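You operate a simulated robot arm through the tools that you are given. There is no shell and no other tool. Be economical: measure what you need, move in short steps, check, and stop when the job is done.

You are at the controls of a simulated two-armed robot. One attempt, no reset.

TASK
Rethread the wire over both guides and hook it on the chuck.
Fine: slacken the tension lever to its SOFT end first; set it in its green band last; leave the brake and the spare spool's wire.

It is judged by the outcome, as a careful person would: the job done as asked, and still so three seconds after it is handed in. It fails if anything else is knocked over, pushed out of place, dropped, spilled or broken.

THE ROBOT
Two 7-joint arms with two-finger parallel grippers on one trunk, on a base that drives. Base frame: it is fixed to the floor where the robot stands at the start and does not move with it; the origin is under the middle of the robot, x ahead of it, y to its left, z up. Readings come in m, rad, newtons and seconds.
The left shoulder is at the start at [-0.109, 0.119, 0.729], the right one opposite. With the tool pointing down near the work surface each hand reaches from about 0.14 to 0.58 m from the robot's upright axis, wherever it stands, measured 20 degrees to its own side. Places, roughly: lower wire guide [0.6, 0.1, 1]; upper wire guide [0.8, 0.2, 1.1]; wire spool brake [0.5, -0.2, 0.6]. Payload 3.43 kg a hand.
The tool frame of a hand sits at the grasp point between the pads (the TCP): z along the fingers, y along the line on which they close. The tips reach 0.03 m beyond it. The gripper opens to 0.094 m. The fingers are 0.028 m wide and 0.01 m thick; the gripper's body (0.05 by 0.096 m) begins 0.055 m behind the TCP.
Orientation is told as [roll, pitch, yaw] about the base's x, y, z axes, in that order, counted from this pose: with the fingers straight down and closing along the base's y, the tool's x points along the base's -x, its y along +y and its z along -z.

THE INTERFACE
- The arms move only by the tool play_rows. It takes "left_moves", "right_moves" or both (then of equal length, played together; a hand with none holds still); each is a list of rows, each a list of 3 entries, a list of its own where there are three numbers: the shift along the tool's x, y, z in m, then the turn, a rotation vector about the tool's x, y, z in rad, then the closure, from 0 (fully open) to 1 (shut). In form: [[[dx, dy, dz], [rx, ry, rz], hand], ...]. A call has 1 to 10 rows; each row is the pose to reach, as a shift and turn from the pose commanded when the call began, along the tool's axes at that moment. Rows are played at 5 a second. More than 0.05 m and 0.15 rad between two rows, or a gripper value outside its range, and nothing of the call is played. Where a pose cannot be reached the arm comes as near as it can. A force on the tool above 40 N (or 10 N above the force at the start of the call, whichever is more), or a blocked arm, ends the call early, and 0.2 s more pass. Each finger travels about 0.153 m/s and halts on what it meets, pressing with about 37 N; the grip force reading is that of the motor and also rises with nothing between the fingers. The clock runs only during rows and for 0.2 s after the last one: add rows that repeat a pose to give the fingers time. The reply holds the time, the measured pose of the TCP, the force on the tool along the base axes, the opening and the grip force, in the units named above and with some noise, with the torque about the TCP (base axes, N m) and any sound that the robot's microphone picked up, and new pictures: "views" is both (left out), scene, wrist or none (wrist: the cameras of the hands that moved).
- Cameras (640 x 400 px; columns grow to the right, rows downward): "scene" is now at [0.0521, 0.0108, 1.4506]; the picture's right is [0.13, -0.99, 0.00], its down [-0.59, -0.08, -0.80] and it looks along [0.80, 0.10, -0.60] (base axes); focal length 278 px, centre (320, 200). "left" rides on the left gripper at [0.076, -0.014, -0.103] in its tool frame; the picture's right is [0.18, 0.98, 0.00], its down [-0.75, 0.14, -0.64] and it looks along [-0.63, 0.12, 0.77] (tool axes); focal length 243 px, centre (320, 200). "right" rides on the right gripper at [0.076, 0.014, -0.102] in its tool frame; the picture's right is [-0.18, 0.98, 0.00], its down [-0.75, -0.14, -0.64] and it looks along [-0.63, -0.12, 0.77] (tool axes); focal length 243 px, centre (320, 200). There is no depth. A picture from a camera that has moved, and an enlarged one, comes with that camera's place and axes in the base frame and with its lens.
- move_column(by): slides the trunk up (or, below 0, down) by that many m; the arms and the scene camera ride with it, the base frame stays. It gives what a move gives, with no picture.
- base_move(legs): drives the robot by 1 to 6 legs, each [ahead, left, turn to the left] in m, m and rad, along the robot's own axes; the way and the turn of a leg run together, so that a leg with both is an arc; at most 1.5 m and 3.142 rad a leg. The arms and the cameras ride along, it lands a little off, and it stops where it bumps. It gives what a move gives, and a new picture of the scene camera.
- head_to(pan, tilt): turns the head with the scene camera to pan (to the left, within 2.496 rad either way) and tilt (down, from -0.506 to 1.204), counted from straight ahead of the robot. It gives what a move gives, and a new picture of the scene camera.
- inspect(camera, box): a new picture of the part [left, top, right, bottom] of that camera's present view, enlarged. It takes no simulated time.
- sign_off(): hands the job in; it is judged then, once.

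Work in short steps. Places have to be worked out from the pictures, the camera data and where the tool is seen: move nearer, look again, correct. Check each grasp and each placing, and mend what went wrong. You have 120 turns and 260 pictures in all, those below and enlarged ones among them. Open the grippers and draw the arms clear of the work before you hand the job in, unless the task says otherwise; then end with one line.

The tools are called after "Emit:" as a command line: name --argument value ..., lists and objects as JSON in quotes. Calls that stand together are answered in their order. play_rows: Moves the arms, as the interface text tells. Its arguments: {"type":"object","properties":{"left_moves":{"type":"array"},"right_moves":{"type":"array"},"views":{"type":"string","enum":["both","scene","wrist","none"]}},"required":[]} The other tools are called the same way: move_column (by) slides the trunk up or down; base_move (legs) drives the base; head_to (pan, tilt) turns the head that bears the scene camera; inspect (camera, box) takes an enlarged picture of a part of a camera's view; sign_off () hands the job in.

At the start:

```text
clock: 0.0
left_position: [0.3695, 0.2197, 1.0001]
left_tcp_rot: [0.001, 0.0, 0.0]
left_wrist_force: [0.1, -0.4, 0.7]
left_torque: [-0.02, -0.01, 0.02]
left_opening: 0.0938
left_gripper_force: 0.1
right_position: [0.3332, -0.1434, 0.999]
right_tcp_rot: [0.002, 0.001, 0.001]
right_wrist_force: [0.3, 0.5, -0.4]
right_torque: [-0.04, 0.06, -0.02]
right_opening: 0.0939
right_gripper_force: 0.1
trunk travel left (down, up): [-0.15, 0.185]
robot x, y, heading: [0.0014, 0.0021, -0.001]
head pan, tilt: [0.127, 0.641]
```

scene: 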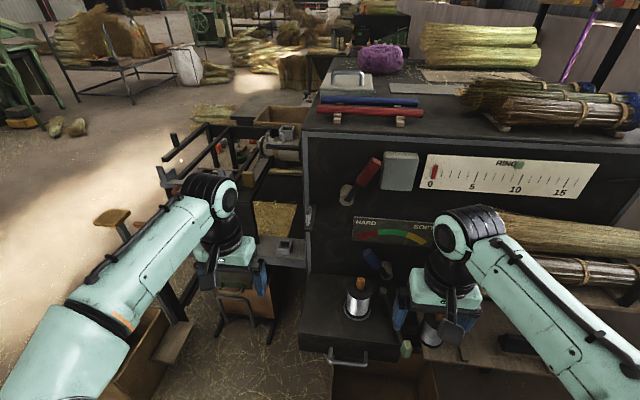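
right: 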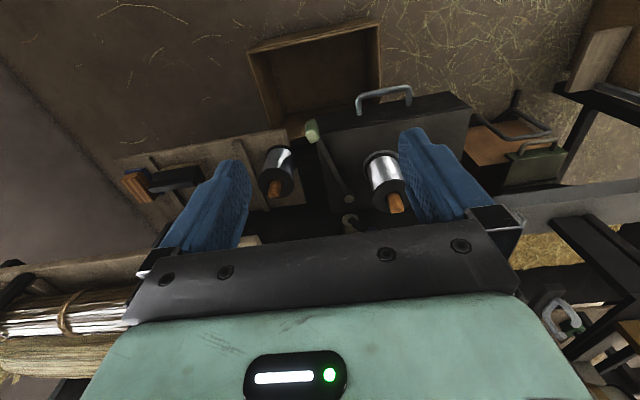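
left: 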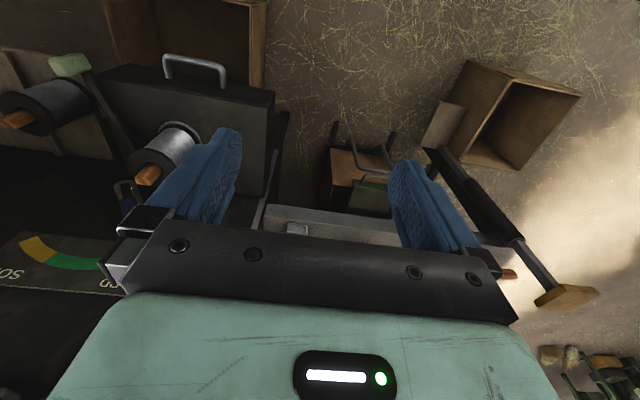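

I start by looking closer at the machine front: the lever with HARD/SOFT scale, spools, guides and chuck.

Emit:
inspect --camera "scene" --box '[300, 140, 460, 240]'

Emit:
inspect --camera "scene" --box '[290, 230, 450, 330]'

Emit:
inspect --camera "scene" --box '[150, 100, 310, 200]'

```text
4.00 times, centred on (380, 190) of scene
camera zoom: at [0.0521, 0.0108, 1.4506], right [0.13, -0.99, 0.0], down [-0.59, -0.08, -0.8], along [0.8, 0.1, -0.6], focal length 1112 px, centre (80, 240)
```

zoom: 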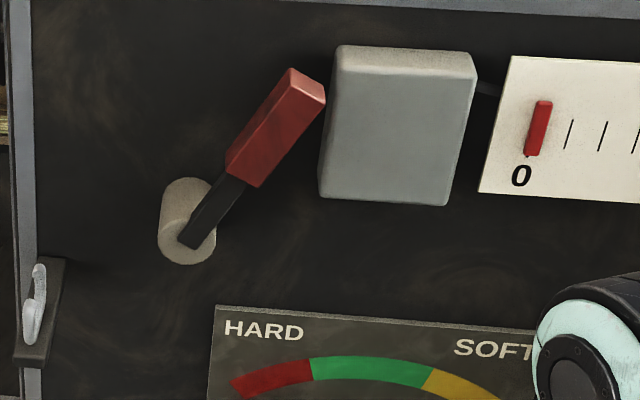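

```text
4.00 times, centred on (370, 280) of scene
camera zoom: at [0.0521, 0.0108, 1.4506], right [0.13, -0.99, 0.0], down [-0.59, -0.08, -0.8], along [0.8, 0.1, -0.6], focal length 1112 px, centre (120, -120)
```

zoom: 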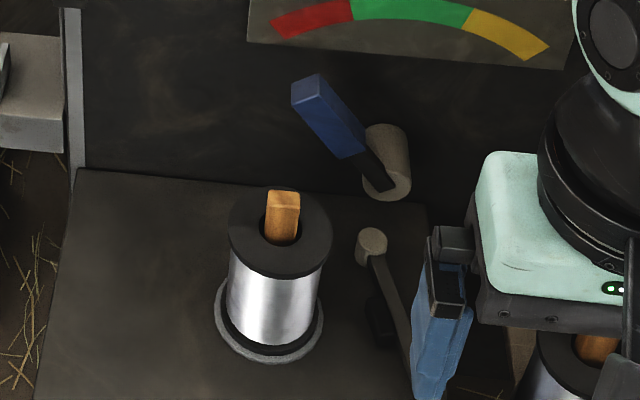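

```text
4.00 times, centred on (230, 150) of scene
camera zoom: at [0.0521, 0.0108, 1.4506], right [0.13, -0.99, 0.0], down [-0.59, -0.08, -0.8], along [0.8, 0.1, -0.6], focal length 1112 px, centre (680, 400)
```

zoom: 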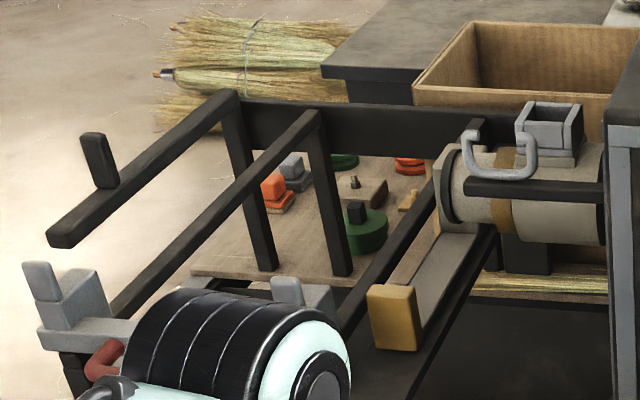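

Arms hide parts of the machine; I draw both hands back and outward to see better.

Emit:
play_rows --left_moves '[[[0.03, 0.035, 0], [0, 0, 0], 0], [[0.06, 0.07, 0], [0, 0, 0], 0], [[0.09, 0.105, 0], [0, 0, 0], 0], [[0.12, 0.14, 0], [0, 0, 0], 0], [[0.14, 0.17, 0], [0, 0, 0], 0]]' --right_moves '[[[0.03, -0.035, 0], [0, 0, 0], 0], [[0.06, -0.07, 0], [0, 0, 0], 0], [[0.09, -0.105, 0], [0, 0, 0], 0], [[0.12, -0.14, 0], [0, 0, 0], 0], [[0.14, -0.17, 0], [0, 0, 0], 0]]' --views "both"

```text
clock: 1.2
left_position: [0.2282, 0.3884, 0.9999]
left_tcp_rot: [0.001, 0.0, -0.001]
left_wrist_force: [0.4, -0.6, 0.3]
left_torque: [-0.02, 0.01, -0.02]
left_opening: 0.0942
left_gripper_force: 0.0
right_position: [0.1938, -0.315, 1.0012]
right_tcp_rot: [-0.001, 0.001, 0.003]
right_wrist_force: [-0.6, 0.3, -0.2]
right_torque: [-0.01, 0.05, 0.02]
right_opening: 0.0937
right_gripper_force: 0.1
trunk travel left (down, up): [-0.15, 0.185]
robot x, y, heading: [0.0004, -0.0001, 0.005]
head pan, tilt: [0.127, 0.641]
camera scene: at [0.0516, 0.0108, 1.4506], right [0.13, -0.99, 0.0], down [-0.59, -0.08, -0.8], along [0.8, 0.1, -0.6], focal length 278 px, centre (320, 200)
camera right: at [0.1179, -0.3013, 1.1045], right [0.18, 0.98, 0.0], down [0.75, -0.14, 0.64], along [0.63, -0.12, -0.77], focal length 243 px, centre (320, 200)
camera left: at [0.1525, 0.3747, 1.1028], right [-0.18, 0.98, 0.0], down [0.75, 0.14, 0.64], along [0.63, 0.12, -0.77], focal length 243 px, centre (320, 200)
```

scene: 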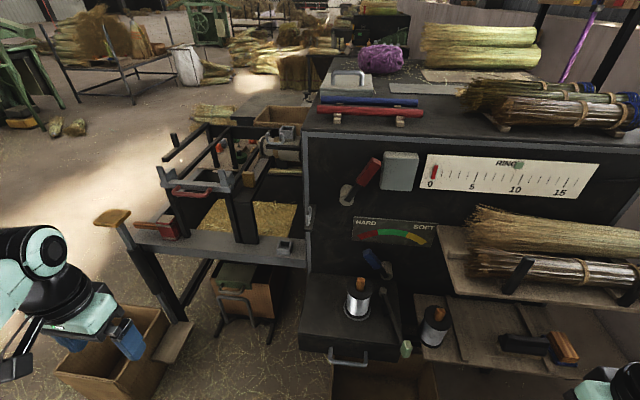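
right: 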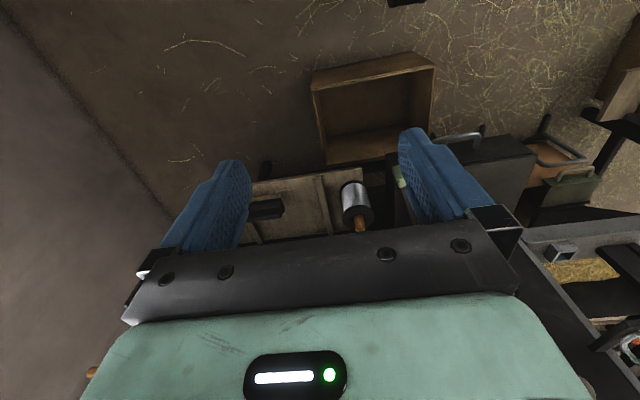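
left: 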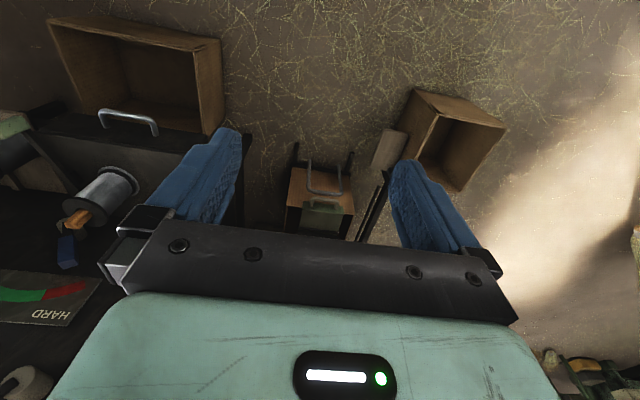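

The view is clear now; I zoom on spool, lever, left frame and chuck to find the wire.

Emit:
inspect --camera "scene" --box '[330, 240, 426, 300]'

Emit:
inspect --camera "scene" --box '[330, 290, 458, 370]'

Emit:
inspect --camera "scene" --box '[140, 110, 332, 230]'

Emit:
inspect --camera "scene" --box '[250, 180, 346, 240]'

```text
6.67 times, centred on (378, 270) of scene
camera zoom: at [0.0516, 0.0108, 1.4506], right [0.13, -0.99, 0.0], down [-0.59, -0.08, -0.8], along [0.8, 0.1, -0.6], focal length 1853 px, centre (-67, -267)
```

zoom: 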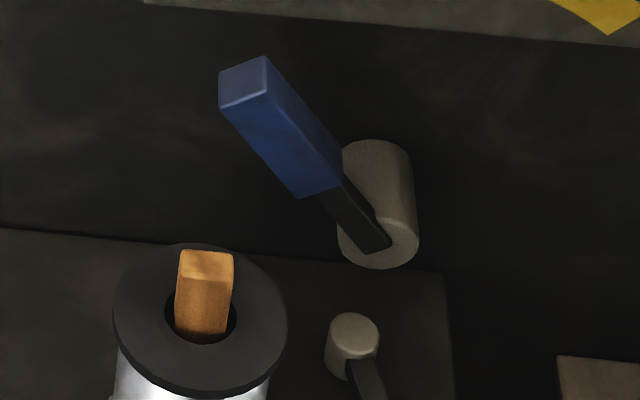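

```text
5.00 times, centred on (394, 330) of scene
camera zoom: at [0.0516, 0.0108, 1.4506], right [0.13, -0.99, 0.0], down [-0.59, -0.08, -0.8], along [0.8, 0.1, -0.6], focal length 1390 px, centre (-50, -450)
```

zoom: 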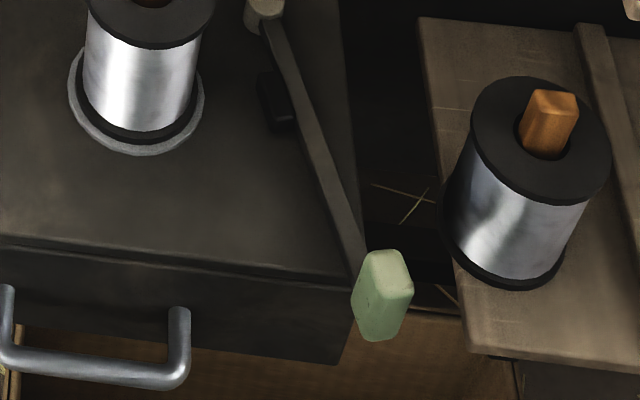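

```text
3.33 times, centred on (236, 170) of scene
camera zoom: at [0.0516, 0.0108, 1.4506], right [0.13, -0.99, 0.0], down [-0.59, -0.08, -0.8], along [0.8, 0.1, -0.6], focal length 927 px, centre (600, 300)
```

zoom: 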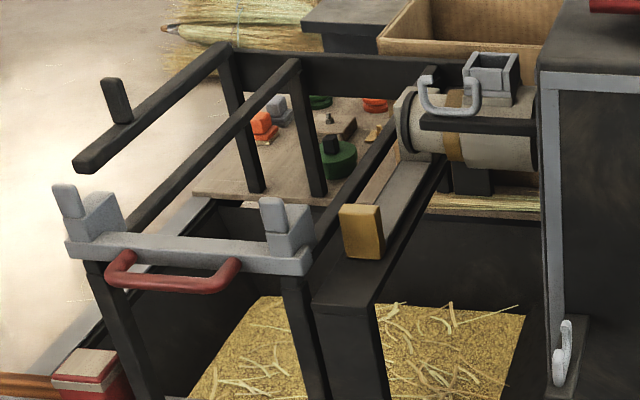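

```text
6.67 times, centred on (298, 210) of scene
camera zoom: at [0.0516, 0.0108, 1.4506], right [0.13, -0.99, 0.0], down [-0.59, -0.08, -0.8], along [0.8, 0.1, -0.6], focal length 1853 px, centre (467, 133)
```

zoom: 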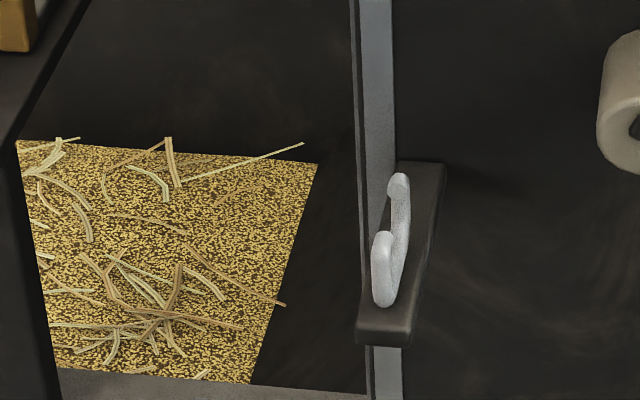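

I need to see the wire's end; closer zooms at the spools, lower and from different cameras.

Emit:
inspect --camera "scene" --box '[336, 265, 384, 325]'

Emit:
inspect --camera "scene" --box '[410, 295, 458, 355]'

Emit:
inspect --camera "left" --box '[0, 90, 192, 280]'

Emit:
inspect --camera "right" --box '[250, 140, 410, 240]'

```text
6.67 times, centred on (360, 295) of scene
camera zoom: at [0.0516, 0.0108, 1.4506], right [0.13, -0.99, 0.0], down [-0.59, -0.08, -0.8], along [0.8, 0.1, -0.6], focal length 1853 px, centre (53, -433)
```

zoom: 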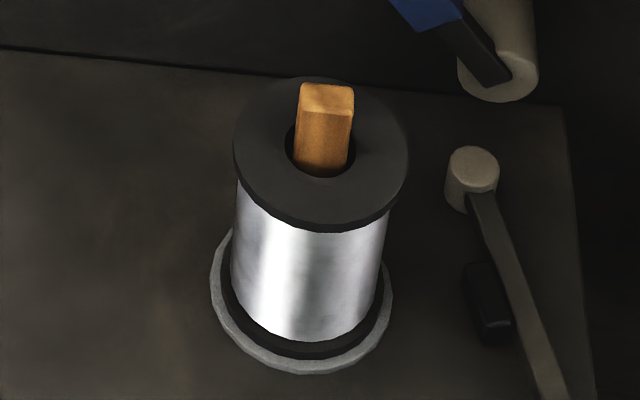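

```text
6.67 times, centred on (434, 325) of scene
camera zoom: at [0.0516, 0.0108, 1.4506], right [0.13, -0.99, 0.0], down [-0.59, -0.08, -0.8], along [0.8, 0.1, -0.6], focal length 1853 px, centre (-440, -633)
```

zoom: 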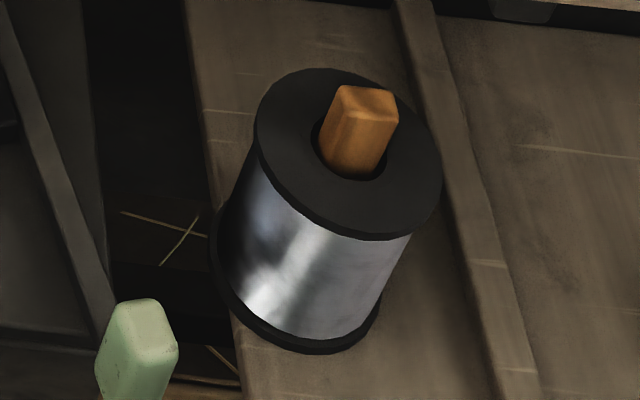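

```text
2.11 times, centred on (96, 185) of left
camera zoom: at [0.1525, 0.3747, 1.1028], right [-0.18, 0.98, 0.0], down [0.75, 0.14, 0.64], along [0.63, 0.12, -0.77], focal length 511 px, centre (792, 232)
```

zoom: 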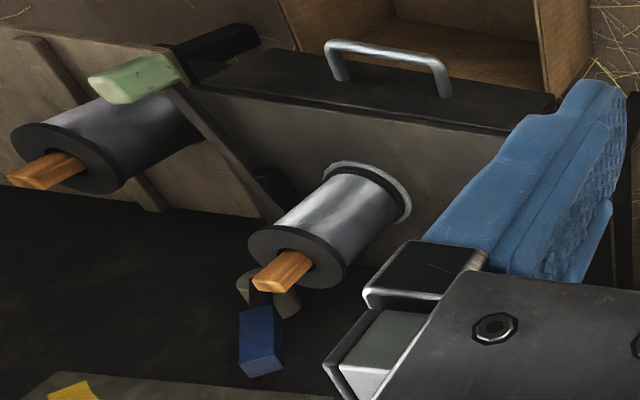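

```text
4.00 times, centred on (330, 190) of right
camera zoom: at [0.1179, -0.3013, 1.1045], right [0.18, 0.98, 0.0], down [0.75, -0.14, 0.64], along [0.63, -0.12, -0.77], focal length 970 px, centre (280, 240)
```

zoom: 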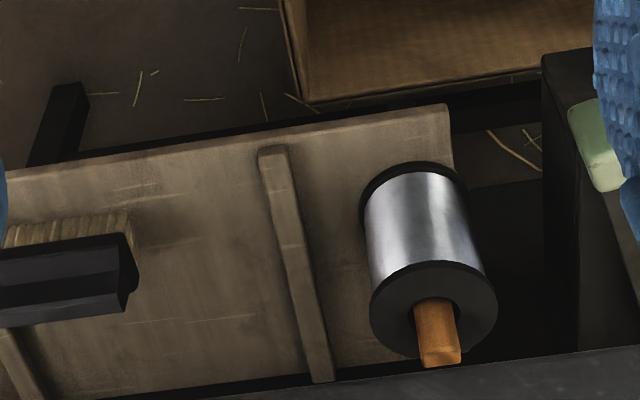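

Each spool has an orange wooden tab sitting in its hub, which I take to be the wire end. My estimates: working spool tab (0.58,-0.045,0.775), blue tension lever hub (0.65,-0.13,0.73) now pointing about 45° to HARD, lower guide fork (0.6,0.12,0.99), upper guide (0.8,0.24,1.1). I look down to see how far the base may drive ahead.

Emit:
head_to --pan 0.0 --tilt 1.15

Emit:
head_to --pan 0.3 --tilt 0.45

Emit:
inspect --camera "scene" --box '[280, 150, 360, 200]'

```text
clock: 2.1
left_position: [0.2288, 0.3876, 1.0001]
left_tcp_rot: [-0.001, -0.002, 0.001]
left_wrist_force: [0.1, 0.2, 0.1]
left_torque: [-0.01, 0.02, -0.01]
left_opening: 0.0944
left_gripper_force: 0.1
right_position: [0.1947, -0.3148, 1.0007]
right_tcp_rot: [0.0, -0.001, 0.001]
right_wrist_force: [1.2, 0.0, -0.7]
right_torque: [-0.01, 0.0, -0.03]
right_opening: 0.0941
right_gripper_force: 0.0
trunk travel left (down, up): [-0.15, 0.185]
robot x, y, heading: [0.0027, -0.0041, 0.001]
head pan, tilt: [0.0, 1.15]
camera scene: at [0.0254, -0.0002, 1.4125], right [0.0, -1.0, 0.0], down [-0.91, 0.0, -0.41], along [0.41, 0.0, -0.91], focal length 278 px, centre (320, 200)
```

scene: 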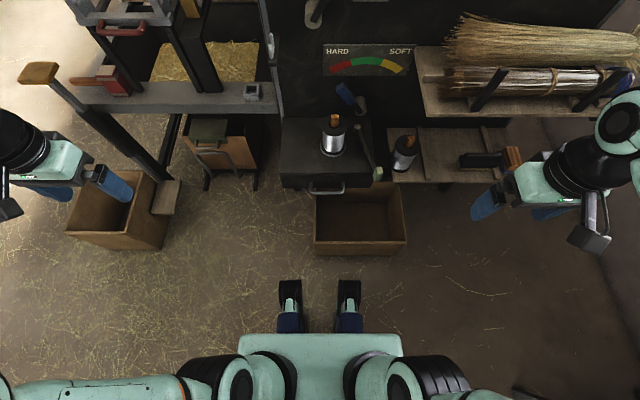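

```text
clock: 3.2
left_position: [0.2291, 0.3879, 1.0003]
left_tcp_rot: [0.0, -0.001, 0.0]
left_wrist_force: [-0.5, 0.4, 0.1]
left_torque: [-0.01, 0.02, -0.01]
left_opening: 0.094
left_gripper_force: 0.0
right_position: [0.194, -0.314, 1.0009]
right_tcp_rot: [0.002, 0.0, 0.0]
right_wrist_force: [0.2, -0.9, 0.4]
right_torque: [-0.02, -0.02, 0.01]
right_opening: 0.0941
right_gripper_force: 0.1
trunk travel left (down, up): [-0.15, 0.185]
robot x, y, heading: [-0.0021, -0.0025, 0.002]
head pan, tilt: [0.3, 0.45]
camera scene: at [0.0536, 0.0269, 1.4676], right [0.3, -0.96, 0.0], down [-0.42, -0.13, -0.9], along [0.86, 0.27, -0.44], focal length 278 px, centre (320, 200)
```

scene: 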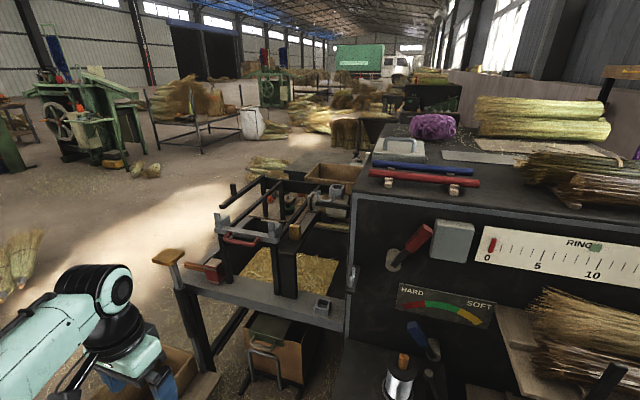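

```text
8.00 times, centred on (320, 175) of scene
camera zoom: at [0.0536, 0.0269, 1.4676], right [0.3, -0.96, 0.0], down [-0.42, -0.13, -0.9], along [0.86, 0.27, -0.44], focal length 2224 px, centre (320, 400)
```

zoom: 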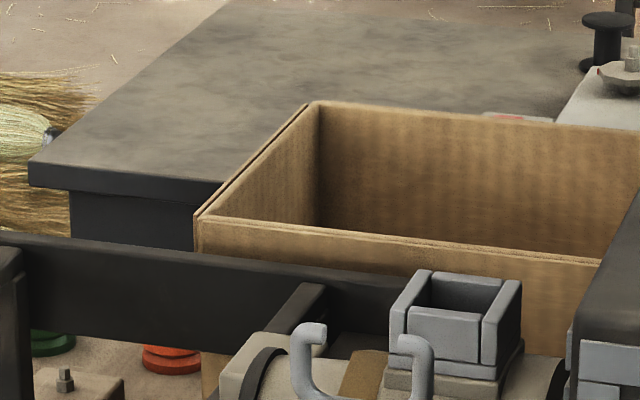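

The chuck carries a four-walled square socket on top with slots, the likely home of the tab. There is a crate on the floor ahead but free floor from y≈0.03 to 0.65, so I drive left first.

Emit:
base_move --legs '[[0, 0.27, 0]]'

Emit:
head_to --pan 0.0 --tilt 1.15

```text
clock: 6.2
left_position: [0.226, 0.6588, 1.0006]
left_tcp_rot: [0.001, 0.001, 0.005]
left_wrist_force: [0.3, 0.7, -0.5]
left_torque: [0.0, -0.02, 0.03]
left_opening: 0.094
left_gripper_force: 0.0
right_position: [0.195, -0.044, 1.002]
right_tcp_rot: [0.0, 0.0, 0.005]
right_wrist_force: [-0.1, 0.1, -0.3]
right_torque: [0.05, 0.0, 0.01]
right_opening: 0.094
right_gripper_force: 0.2
trunk travel left (down, up): [-0.15, 0.185]
robot x, y, heading: [0.0017, 0.2677, 0.009]
head pan, tilt: [0.3, 0.45]
camera scene: at [0.0526, 0.2977, 1.4677], right [0.3, -0.95, 0.0], down [-0.41, -0.13, -0.9], along [0.86, 0.27, -0.44], focal length 278 px, centre (320, 200)
```

scene: 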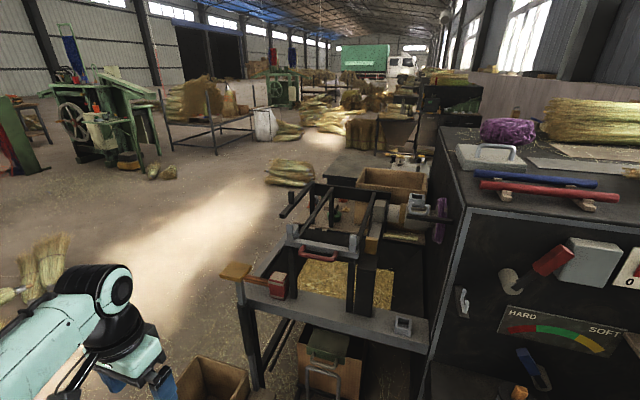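

```text
clock: 7.2
left_position: [0.2253, 0.6595, 0.9997]
left_tcp_rot: [0.0, 0.0, 0.006]
left_wrist_force: [0.5, 0.3, -0.1]
left_torque: [-0.04, -0.01, 0.0]
left_opening: 0.0941
left_gripper_force: 0.1
right_position: [0.1956, -0.044, 1.0014]
right_tcp_rot: [0.0, 0.0, 0.006]
right_wrist_force: [-0.5, 0.3, 0.5]
right_torque: [0.01, -0.01, -0.02]
right_opening: 0.0939
right_gripper_force: 0.1
trunk travel left (down, up): [-0.15, 0.185]
robot x, y, heading: [0.0001, 0.2683, 0.005]
head pan, tilt: [0.0, 1.15]
camera scene: at [0.0246, 0.2701, 1.4125], right [0.01, -1.0, 0.0], down [-0.91, -0.01, -0.41], along [0.41, 0.0, -0.91], focal length 278 px, centre (320, 200)
```

scene: 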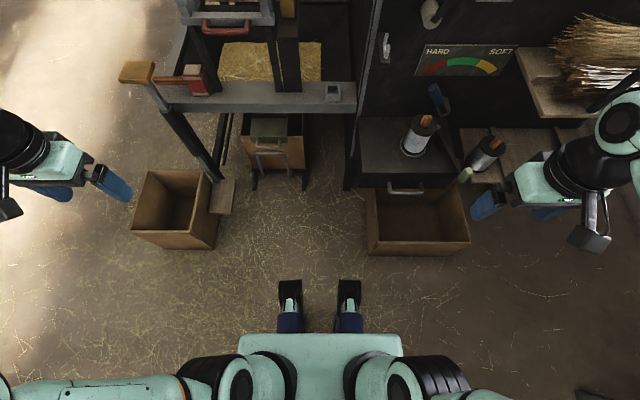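

The aisle between the crates is wide enough, so I drive ahead 0.25.

Emit:
base_move --legs '[[0.25, 0, 0]]'

Emit:
head_to --pan 0.0 --tilt 0.7

Emit:
inspect --camera "scene" --box '[280, 100, 408, 180]'

```text
clock: 8.8
left_position: [0.413, 0.6609, 0.9996]
left_tcp_rot: [0.0, 0.002, 0.007]
left_wrist_force: [0.1, 0.2, -0.2]
left_torque: [-0.06, 0.06, 0.02]
left_opening: 0.094
left_gripper_force: 0.0
right_position: [0.3831, -0.0427, 1.0003]
right_tcp_rot: [0.001, 0.001, 0.006]
right_wrist_force: [0.4, -0.4, -0.4]
right_torque: [0.01, 0.03, 0.01]
right_opening: 0.0939
right_gripper_force: 0.0
trunk travel left (down, up): [-0.15, 0.185]
robot x, y, heading: [0.1841, 0.273, 0.004]
head pan, tilt: [0.0, 1.15]
stopped in leg 1: the robot was blocked; the commanded pose is now the measured one
camera scene: at [0.2134, 0.2711, 1.4124], right [0.0, -1.0, 0.0], down [-0.91, 0.0, -0.41], along [0.41, 0.0, -0.91], focal length 278 px, centre (320, 200)
```

scene: 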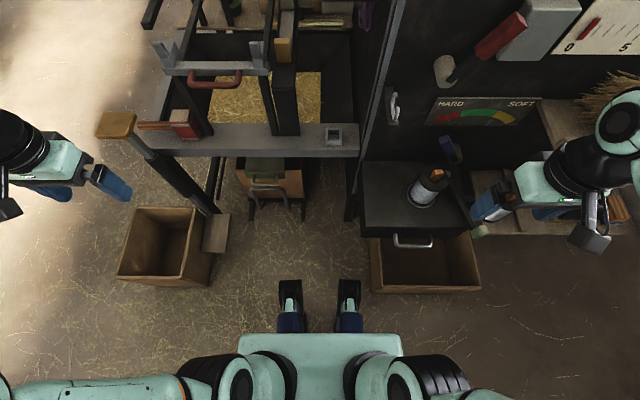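

```text
clock: 9.7
left_position: [0.4101, 0.6586, 0.9999]
left_tcp_rot: [0.001, 0.0, 0.007]
left_wrist_force: [0.1, 0.0, 0.2]
left_torque: [0.0, 0.0, -0.03]
left_opening: 0.0941
left_gripper_force: 0.0
right_position: [0.3807, -0.0426, 0.9999]
right_tcp_rot: [0.0, 0.0, 0.004]
right_wrist_force: [-0.1, -0.8, 0.1]
right_torque: [0.01, 0.0, 0.01]
right_opening: 0.0939
right_gripper_force: 0.0
trunk travel left (down, up): [-0.15, 0.185]
robot x, y, heading: [0.1861, 0.2701, 0.006]
head pan, tilt: [0.0, 0.7]
camera scene: at [0.2354, 0.2711, 1.4454], right [0.0, -1.0, 0.0], down [-0.64, 0.0, -0.76], along [0.76, 0.0, -0.64], focal length 278 px, centre (320, 200)
```

scene: 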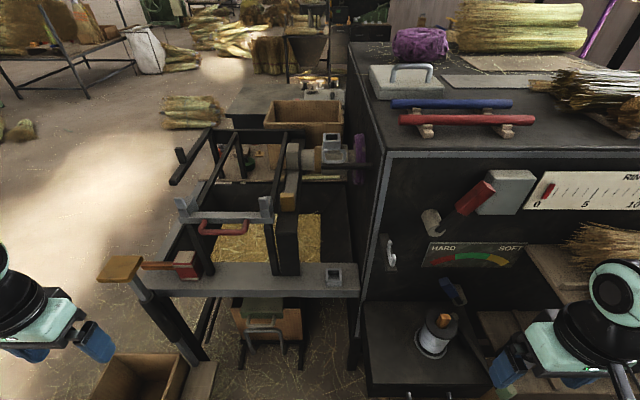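

```text
5.00 times, centred on (344, 140) of scene
camera zoom: at [0.2354, 0.2711, 1.4454], right [0.0, -1.0, 0.0], down [-0.64, 0.0, -0.76], along [0.76, 0.0, -0.64], focal length 1390 px, centre (200, 500)
```

zoom: 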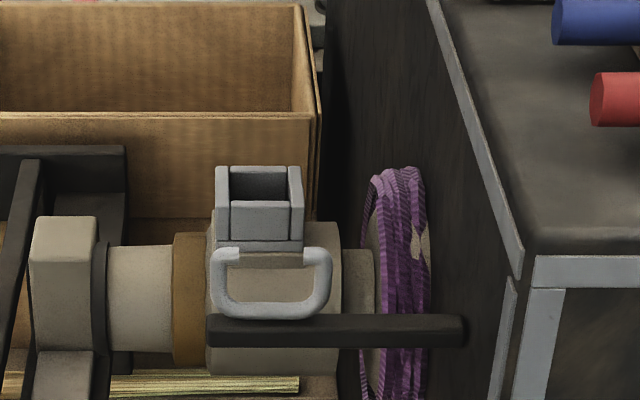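

Blocked at x≈0.186, both crates look unmoved in the two views. From here the right arm reaches the lever; I close the right hand and pitch its fingers forward-down, moving toward a spot above and left of the lever.

Emit:
play_rows --right_moves '[[[-0.03, 0.01, 0.01], [0, -0.14, 0], 1], [[-0.06, 0.02, 0.02], [0, -0.28, 0], 1], [[-0.09, 0.03, 0.03], [0, -0.42, 0], 1], [[-0.12, 0.04, 0.04], [0, -0.56, 0], 1], [[-0.14, 0.04, 0.06], [0, -0.7, 0], 1], [[-0.16, 0.04, 0.08], [0, -0.8, 0], 1]]'

```text
clock: 11.1
left_position: [0.4121, 0.6601, 1.0005]
left_tcp_rot: [0.001, 0.001, 0.006]
left_wrist_force: [-0.1, 0.8, 0.3]
left_torque: [-0.01, 0.0, -0.01]
left_opening: 0.0937
left_gripper_force: 0.1
right_position: [0.5401, -0.0013, 0.9217]
right_tcp_rot: [-0.001, -0.803, 0.006]
right_wrist_force: [-0.5, -1.1, -1.2]
right_torque: [0.03, 0.0, 0.01]
right_opening: 0.0001
right_gripper_force: 34.0
trunk travel left (down, up): [-0.15, 0.185]
robot x, y, heading: [0.1889, 0.2718, 0.006]
head pan, tilt: [0.0, 0.7]
camera scene: at [0.236, 0.2711, 1.4455], right [0.0, -1.0, 0.0], down [-0.64, 0.0, -0.76], along [0.76, 0.0, -0.64], focal length 278 px, centre (320, 200)
camera right: at [0.4138, 0.012, 0.9396], right [0.12, 0.98, 0.13], down [0.06, -0.14, 0.99], along [0.99, -0.11, -0.08], focal length 243 px, centre (320, 200)
```

scene: 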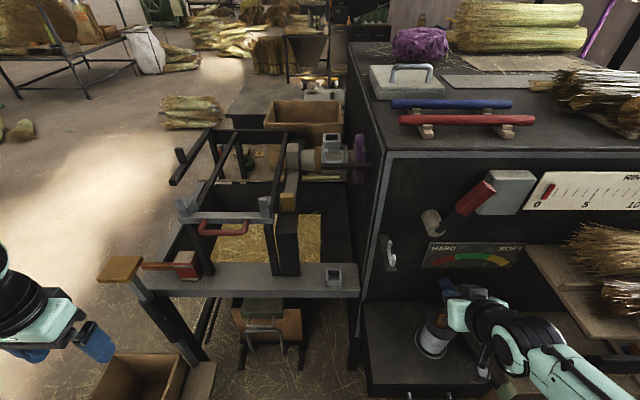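
right: 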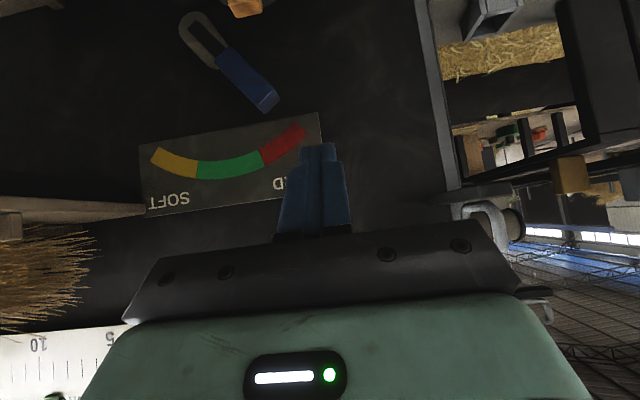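

The wrist view confirms lever tip (0.66,-0.06,0.805), hub about y=-0.125, panel x≈0.68. I slide in along the finger direction to just left of the knob.

Emit:
play_rows --right_moves '[[[0.005, 0.005, 0.04], [0, 0, 0], 1], [[0.01, 0.01, 0.08], [0, 0, 0], 1], [[0.015, 0.01, 0.12], [0, 0, 0], 1], [[0.02, 0.01, 0.15], [0, 0, 0], 1]]'

Emit:
inspect --camera "scene" --box '[400, 260, 528, 340]'

```text
clock: 12.1
left_position: [0.4105, 0.66, 1.0011]
left_tcp_rot: [-0.001, 0.0, 0.004]
left_wrist_force: [-0.5, -1.1, 0.1]
left_torque: [0.0, -0.01, 0.01]
left_opening: 0.0941
left_gripper_force: 0.1
right_position: [0.6342, 0.0085, 0.8027]
right_tcp_rot: [0.001, -0.802, 0.003]
right_wrist_force: [-0.1, 0.3, 0.5]
right_torque: [0.01, -0.01, -0.01]
right_opening: 0.0
right_gripper_force: 32.8
trunk travel left (down, up): [-0.15, 0.185]
robot x, y, heading: [0.1841, 0.2718, 0.004]
head pan, tilt: [0.0, 0.7]
camera scene: at [0.2357, 0.2709, 1.4455], right [0.0, -1.0, 0.0], down [-0.64, 0.0, -0.76], along [0.76, 0.0, -0.64], focal length 278 px, centre (320, 200)
camera right: at [0.5072, 0.0217, 0.8193], right [0.12, 0.98, 0.13], down [0.06, -0.14, 0.99], along [0.99, -0.11, -0.08], focal length 243 px, centre (320, 200)
```

scene: 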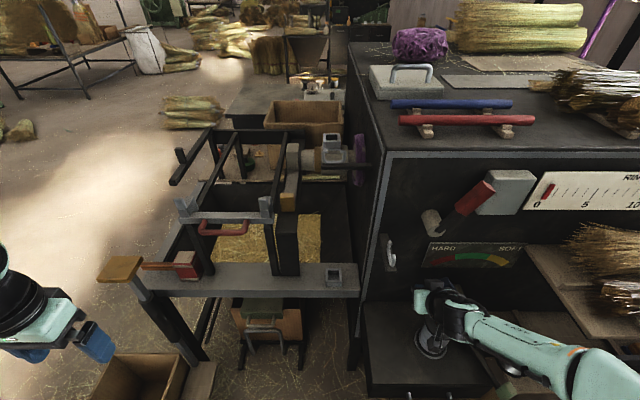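
right: 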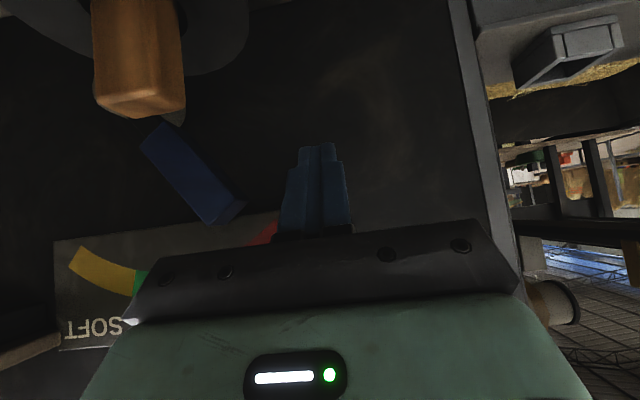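

```text
5.00 times, centred on (464, 300) of scene
camera zoom: at [0.2357, 0.2709, 1.4455], right [0.0, -1.0, 0.0], down [-0.64, 0.0, -0.76], along [0.76, 0.0, -0.64], focal length 1390 px, centre (-400, -300)
```

zoom: 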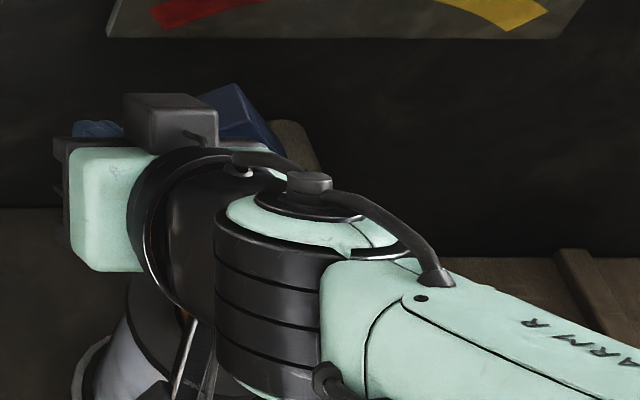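

Fingers sit left of the knob with the tab about 2.5 cm clear of the hand. I sweep toward -y in small rows, pushing the lever to SOFT.

Emit:
play_rows --right_moves '[[[0, -0.025, 0], [0, 0, 0], 1], [[0, -0.045, 0], [0, 0, 0], 1], [[0, -0.065, 0], [0, 0, 0], 1], [[0, -0.085, 0], [0, 0, 0], 1], [[0, -0.105, 0], [0, 0, 0], 1], [[0, -0.125, 0], [0, 0, 0], 1]]'

```text
clock: 13.5
left_position: [0.4113, 0.6603, 1.0013]
left_tcp_rot: [0.0, 0.001, 0.007]
left_wrist_force: [0.2, 0.8, -0.1]
left_torque: [0.0, 0.01, 0.0]
left_opening: 0.094
left_gripper_force: 0.1
right_position: [0.6345, -0.1177, 0.8023]
right_tcp_rot: [-0.001, -0.8, 0.004]
right_wrist_force: [1.1, 1.0, 0.2]
right_torque: [0.02, -0.06, 0.05]
right_opening: 0.0
right_gripper_force: 33.2
trunk travel left (down, up): [-0.15, 0.185]
robot x, y, heading: [0.1843, 0.2708, 0.002]
head pan, tilt: [0.0, 0.7]
camera scene: at [0.2352, 0.2712, 1.4455], right [0.0, -1.0, 0.0], down [-0.64, 0.0, -0.77], along [0.77, 0.0, -0.64], focal length 278 px, centre (320, 200)
camera right: at [0.5075, -0.1047, 0.8193], right [0.12, 0.98, 0.13], down [0.06, -0.14, 0.99], along [0.99, -0.11, -0.08], focal length 243 px, centre (320, 200)
```

scene: 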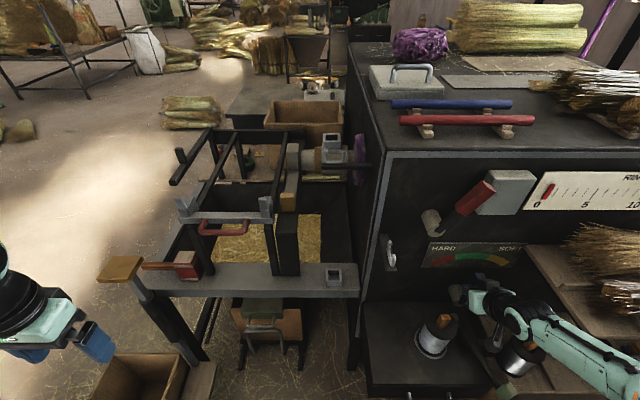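
right: 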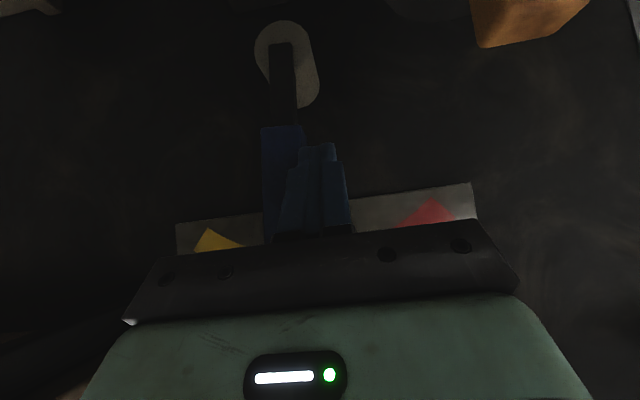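

The lever is now vertical and following. I check the forearm against the spare spool before pushing on.

Emit:
inspect --camera "scene" --box '[440, 260, 600, 400]'

Emit:
inspect --camera "left" --box '[0, 0, 320, 400]'

```text
2.86 times, centred on (520, 330) of scene
camera zoom: at [0.2352, 0.2712, 1.4455], right [0.0, -1.0, 0.0], down [-0.64, 0.0, -0.77], along [0.77, 0.0, -0.64], focal length 794 px, centre (-251, -171)
```

zoom: 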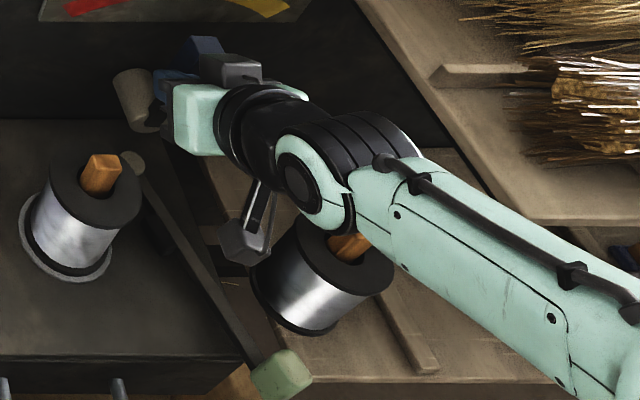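

```text
1.00 times, centred on (160, 200) of left (not enlarged: the box is as wide or as high as the picture)
camera zoom: at [0.3356, 0.6465, 1.1032], right [-0.19, 0.98, 0.0], down [0.75, 0.15, 0.64], along [0.63, 0.12, -0.77], focal length 243 px, centre (480, 200)
```

zoom: 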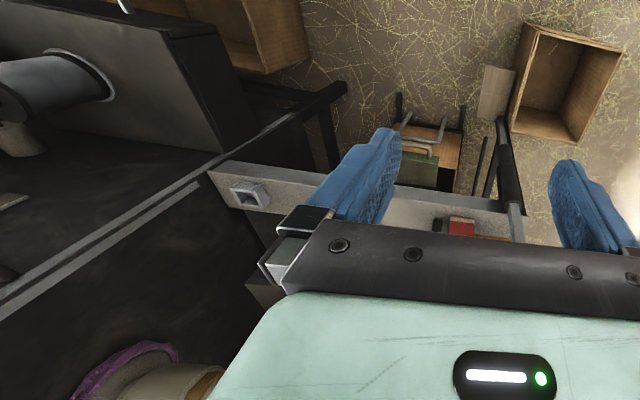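

The arm is well above the spare spool. I continue the sweep to the SOFT stop.

Emit:
play_rows --right_moves '[[[0, -0.015, 0], [0, 0, 0], 1], [[0, -0.03, 0], [0, 0, 0], 1], [[0, -0.045, 0], [0, 0, 0], 1], [[0, -0.055, 0], [0, 0, 0], 1], [[0, -0.065, 0], [0, 0, 0], 1]]'

```text
clock: 14.7
left_position: [0.4095, 0.6636, 1.0002]
left_tcp_rot: [-0.005, -0.002, 0.007]
left_wrist_force: [0.8, -0.4, -0.6]
left_torque: [0.01, -0.01, 0.01]
left_opening: 0.0939
left_gripper_force: 0.1
right_position: [0.6343, -0.172, 0.8027]
right_tcp_rot: [0.012, -0.796, 0.01]
right_wrist_force: [-14.6, 33.9, -1.2]
right_torque: [0.97, 0.41, 0.38]
right_opening: 0.0
right_gripper_force: 32.7
trunk travel left (down, up): [-0.15, 0.185]
robot x, y, heading: [0.182, 0.27, 0.008]
head pan, tilt: [0.0, 0.7]
camera scene: at [0.2336, 0.2756, 1.4455], right [0.01, -1.0, 0.0], down [-0.64, -0.01, -0.77], along [0.77, 0.0, -0.64], focal length 278 px, centre (320, 200)
camera right: at [0.5072, -0.1603, 0.8212], right [0.11, 0.98, 0.14], down [0.07, -0.15, 0.99], along [0.99, -0.1, -0.09], focal length 243 px, centre (320, 200)
```

scene: 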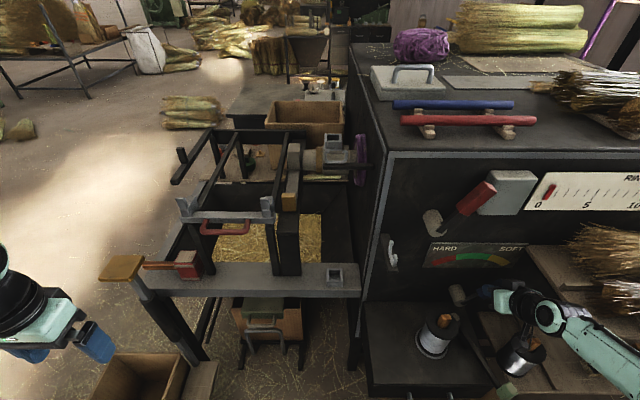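
right: 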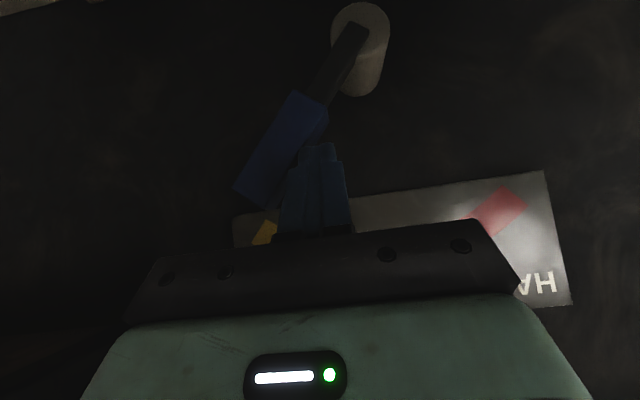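

Force rose to 34 N with the lever inclined about 40° right: the SOFT stop. I ease off and back out along the finger axis.

Emit:
play_rows --right_moves '[[[0, 0.02, 0], [0, 0, 0], 1], [[0, 0.025, -0.04], [0, 0, 0], 1], [[0, 0.05, -0.085], [0, 0, 0], 0.5], [[0, 0.09, -0.12], [0, 0, 0], 0.5], [[0.0, 0.13, -0.15], [0, 0, 0], 0.5]]'

Emit:
inspect --camera "right" --box '[80, 0, 400, 200]'

```text
refused: row 3 steps farther than a row can; nothing moved
```

```text
2.00 times, centred on (240, 100) of right
camera zoom: at [0.5072, -0.1603, 0.8212], right [0.11, 0.98, 0.14], down [0.07, -0.15, 0.99], along [0.99, -0.1, -0.09], focal length 485 px, centre (480, 400)
```

zoom: 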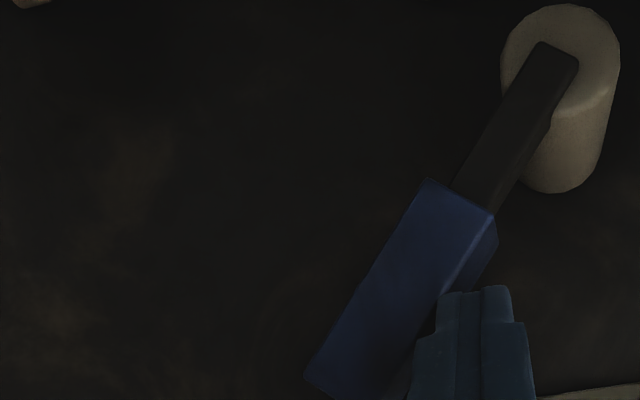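

A row was too long; I repeat the retreat with shorter steps.

Emit:
play_rows --right_moves '[[[0, 0.02, 0], [0, 0, 0], 1], [[0, 0.025, -0.04], [0, 0, 0], 1], [[0, 0.045, -0.08], [0, 0, 0], 0.5], [[0, 0.08, -0.11], [0, 0, 0], 0.5], [[0.0, 0.11, -0.14], [0, 0, 0], 0.5], [[0.0, 0.13, -0.17], [0, 0, 0], 0.5]]'

Emit:
inspect --camera "right" --box '[80, 0, 400, 200]'

```text
clock: 16.1
left_position: [0.4111, 0.6606, 1.0015]
left_tcp_rot: [0.0, -0.002, 0.006]
left_wrist_force: [-0.2, 0.3, 0.2]
left_torque: [0.0, -0.02, -0.01]
left_opening: 0.0941
left_gripper_force: 0.1
right_position: [0.5132, -0.0533, 0.9236]
right_tcp_rot: [-0.003, -0.801, 0.005]
right_wrist_force: [-0.6, 0.2, 0.5]
right_torque: [-0.01, 0.01, 0.01]
right_opening: 0.047
right_gripper_force: 0.0
trunk travel left (down, up): [-0.15, 0.185]
robot x, y, heading: [0.186, 0.2722, 0.001]
head pan, tilt: [0.0, 0.7]
camera scene: at [0.2347, 0.2711, 1.4455], right [0.0, -1.0, 0.0], down [-0.64, 0.0, -0.77], along [0.77, 0.0, -0.64], focal length 278 px, centre (320, 200)
camera right: at [0.3862, -0.0393, 0.9407], right [0.12, 0.98, 0.13], down [0.06, -0.14, 0.99], along [0.99, -0.11, -0.08], focal length 243 px, centre (320, 200)
```

scene: 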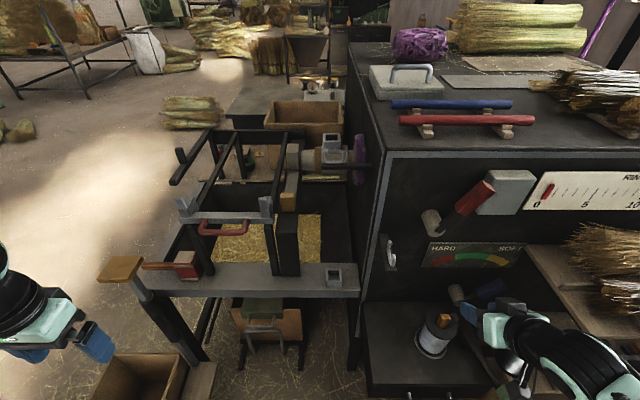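
right: 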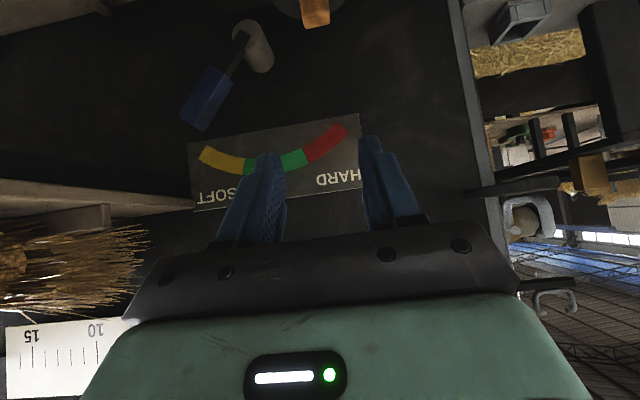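

```text
2.00 times, centred on (240, 100) of right
camera zoom: at [0.3862, -0.0393, 0.9407], right [0.12, 0.98, 0.13], down [0.06, -0.14, 0.99], along [0.99, -0.11, -0.08], focal length 485 px, centre (480, 400)
```

zoom: 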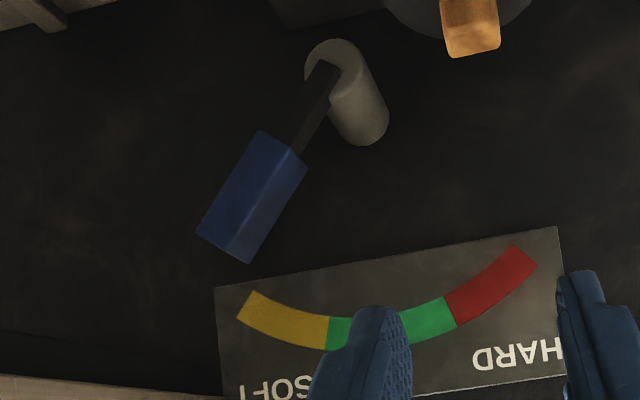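

The lever stays at its SOFT end. Now a sharper look at the socket, upper guide and lower guide.

Emit:
inspect --camera "scene" --box '[318, 128, 366, 158]'

Emit:
inspect --camera "scene" --box '[358, 220, 422, 280]'

Emit:
inspect --camera "right" --box '[460, 160, 620, 330]'

```text
13.33 times, centred on (342, 143) of scene
camera zoom: at [0.2347, 0.2711, 1.4455], right [0.0, -1.0, 0.0], down [-0.64, 0.0, -0.77], along [0.77, 0.0, -0.64], focal length 3706 px, centre (27, 960)
```

zoom: 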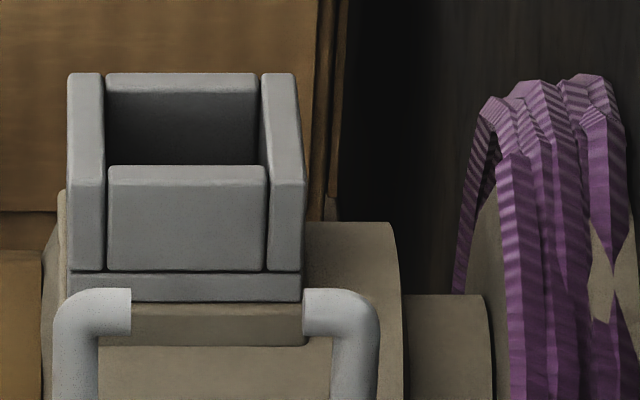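

```text
6.67 times, centred on (390, 250) of scene
camera zoom: at [0.2347, 0.2711, 1.4455], right [0.0, -1.0, 0.0], down [-0.64, 0.0, -0.77], along [0.77, 0.0, -0.64], focal length 1853 px, centre (-147, -133)
```

zoom: 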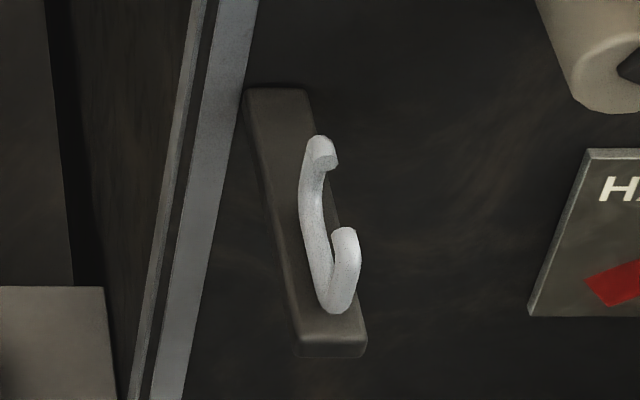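

```text
2.35 times, centred on (540, 245) of right
camera zoom: at [0.3862, -0.0393, 0.9407], right [0.12, 0.98, 0.13], down [0.06, -0.14, 0.99], along [0.99, -0.11, -0.08], focal length 571 px, centre (-198, 94)
```

zoom: 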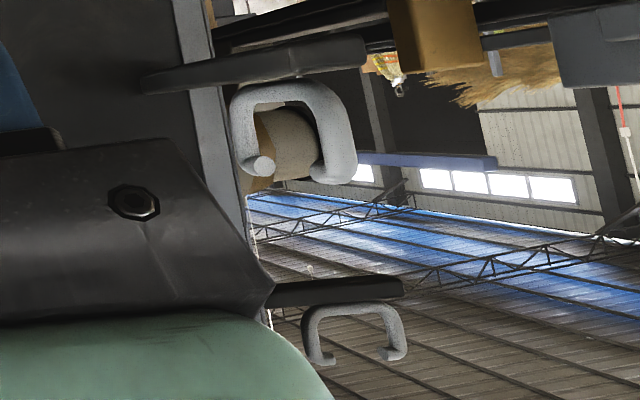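

Triangulated: lower guide opening centre (0.624,0.116), tips z≈0.98, wire to run along y; upper guide gap (0.792,0.239), tips z≈1.12, wire along x; chuck socket centre (0.945,0.239), top z≈1.077, inner ~33 mm square. I need the base further ahead, so I draw the hands in, then try driving.

Emit:
play_rows --right_moves '[[[0, 0.01, -0.04], [0, 0.13, 0], 0.4], [[0, 0.02, -0.08], [0, 0.27, 0], 0.4], [[0, 0.03, -0.12], [0, 0.41, 0], 0.4], [[0.0, 0.04, -0.155], [0, 0.55, 0], 0.4], [[0.0, 0.05, -0.19], [0, 0.69, 0], 0.4], [[0.0, 0.05, -0.19], [0, 0.8, 0], 0.4]]' --left_moves '[[[0.02, 0, -0.02], [0, 0, 0], 0], [[0.04, 0, -0.04], [0, 0, 0], 0], [[0.06, 0, -0.06], [0, 0, 0], 0], [[0.08, 0, -0.08], [0, 0, 0], 0], [[0.1, 0, -0.1], [0, 0, 0], 0], [[0.11, 0, -0.11], [0, 0, 0], 0]]' --views "none"

Emit:
base_move --legs '[[0, 0.07, 0], [0.17, 0, 0]]'

```text
clock: 17.5
left_position: [0.3001, 0.659, 1.111]
left_tcp_rot: [0.001, -0.001, 0.006]
left_wrist_force: [0.0, 0.1, -0.2]
left_torque: [0.05, -0.01, 0.0]
left_opening: 0.0938
left_gripper_force: 0.0
right_position: [0.3814, -0.0013, 1.0521]
right_tcp_rot: [0.003, 0.004, 0.005]
right_wrist_force: [-0.1, 0.5, 0.6]
right_torque: [0.02, -0.01, 0.01]
right_opening: 0.0564
right_gripper_force: 0.0
right hand out of reach, approached as far as the arm can: row 3, 4, 5, 6
trunk travel left (down, up): [-0.15, 0.185]
robot x, y, heading: [0.1883, 0.2727, 0.006]
head pan, tilt: [0.0, 0.7]
```

```text
clock: 19.8
left_position: [0.4713, 0.7289, 1.111]
left_tcp_rot: [0.0, 0.001, 0.006]
left_wrist_force: [-0.3, 0.1, 0.4]
left_torque: [-0.03, 0.03, -0.01]
left_opening: 0.0941
left_gripper_force: 0.0
right_position: [0.5515, 0.0678, 1.0521]
right_tcp_rot: [-0.001, 0.0, 0.003]
right_wrist_force: [0.8, 0.2, -0.9]
right_torque: [-0.03, 0.0, 0.04]
right_opening: 0.0563
right_gripper_force: 0.0
trunk travel left (down, up): [-0.15, 0.185]
robot x, y, heading: [0.3536, 0.3361, 0.004]
head pan, tilt: [0.0, 0.7]
camera scene: at [0.4053, 0.341, 1.4455], right [0.0, -1.0, 0.0], down [-0.64, 0.0, -0.76], along [0.76, 0.0, -0.64], focal length 278 px, centre (320, 200)
```

scene: 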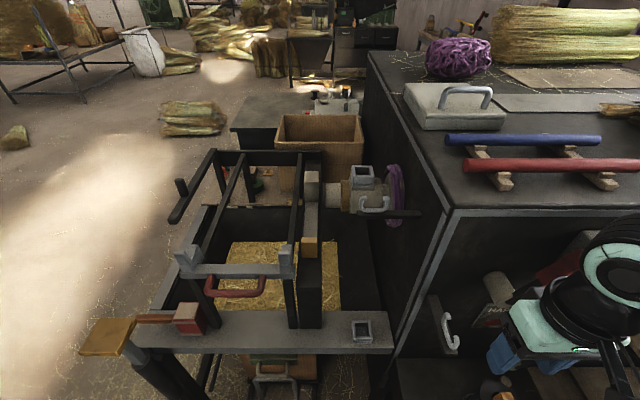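

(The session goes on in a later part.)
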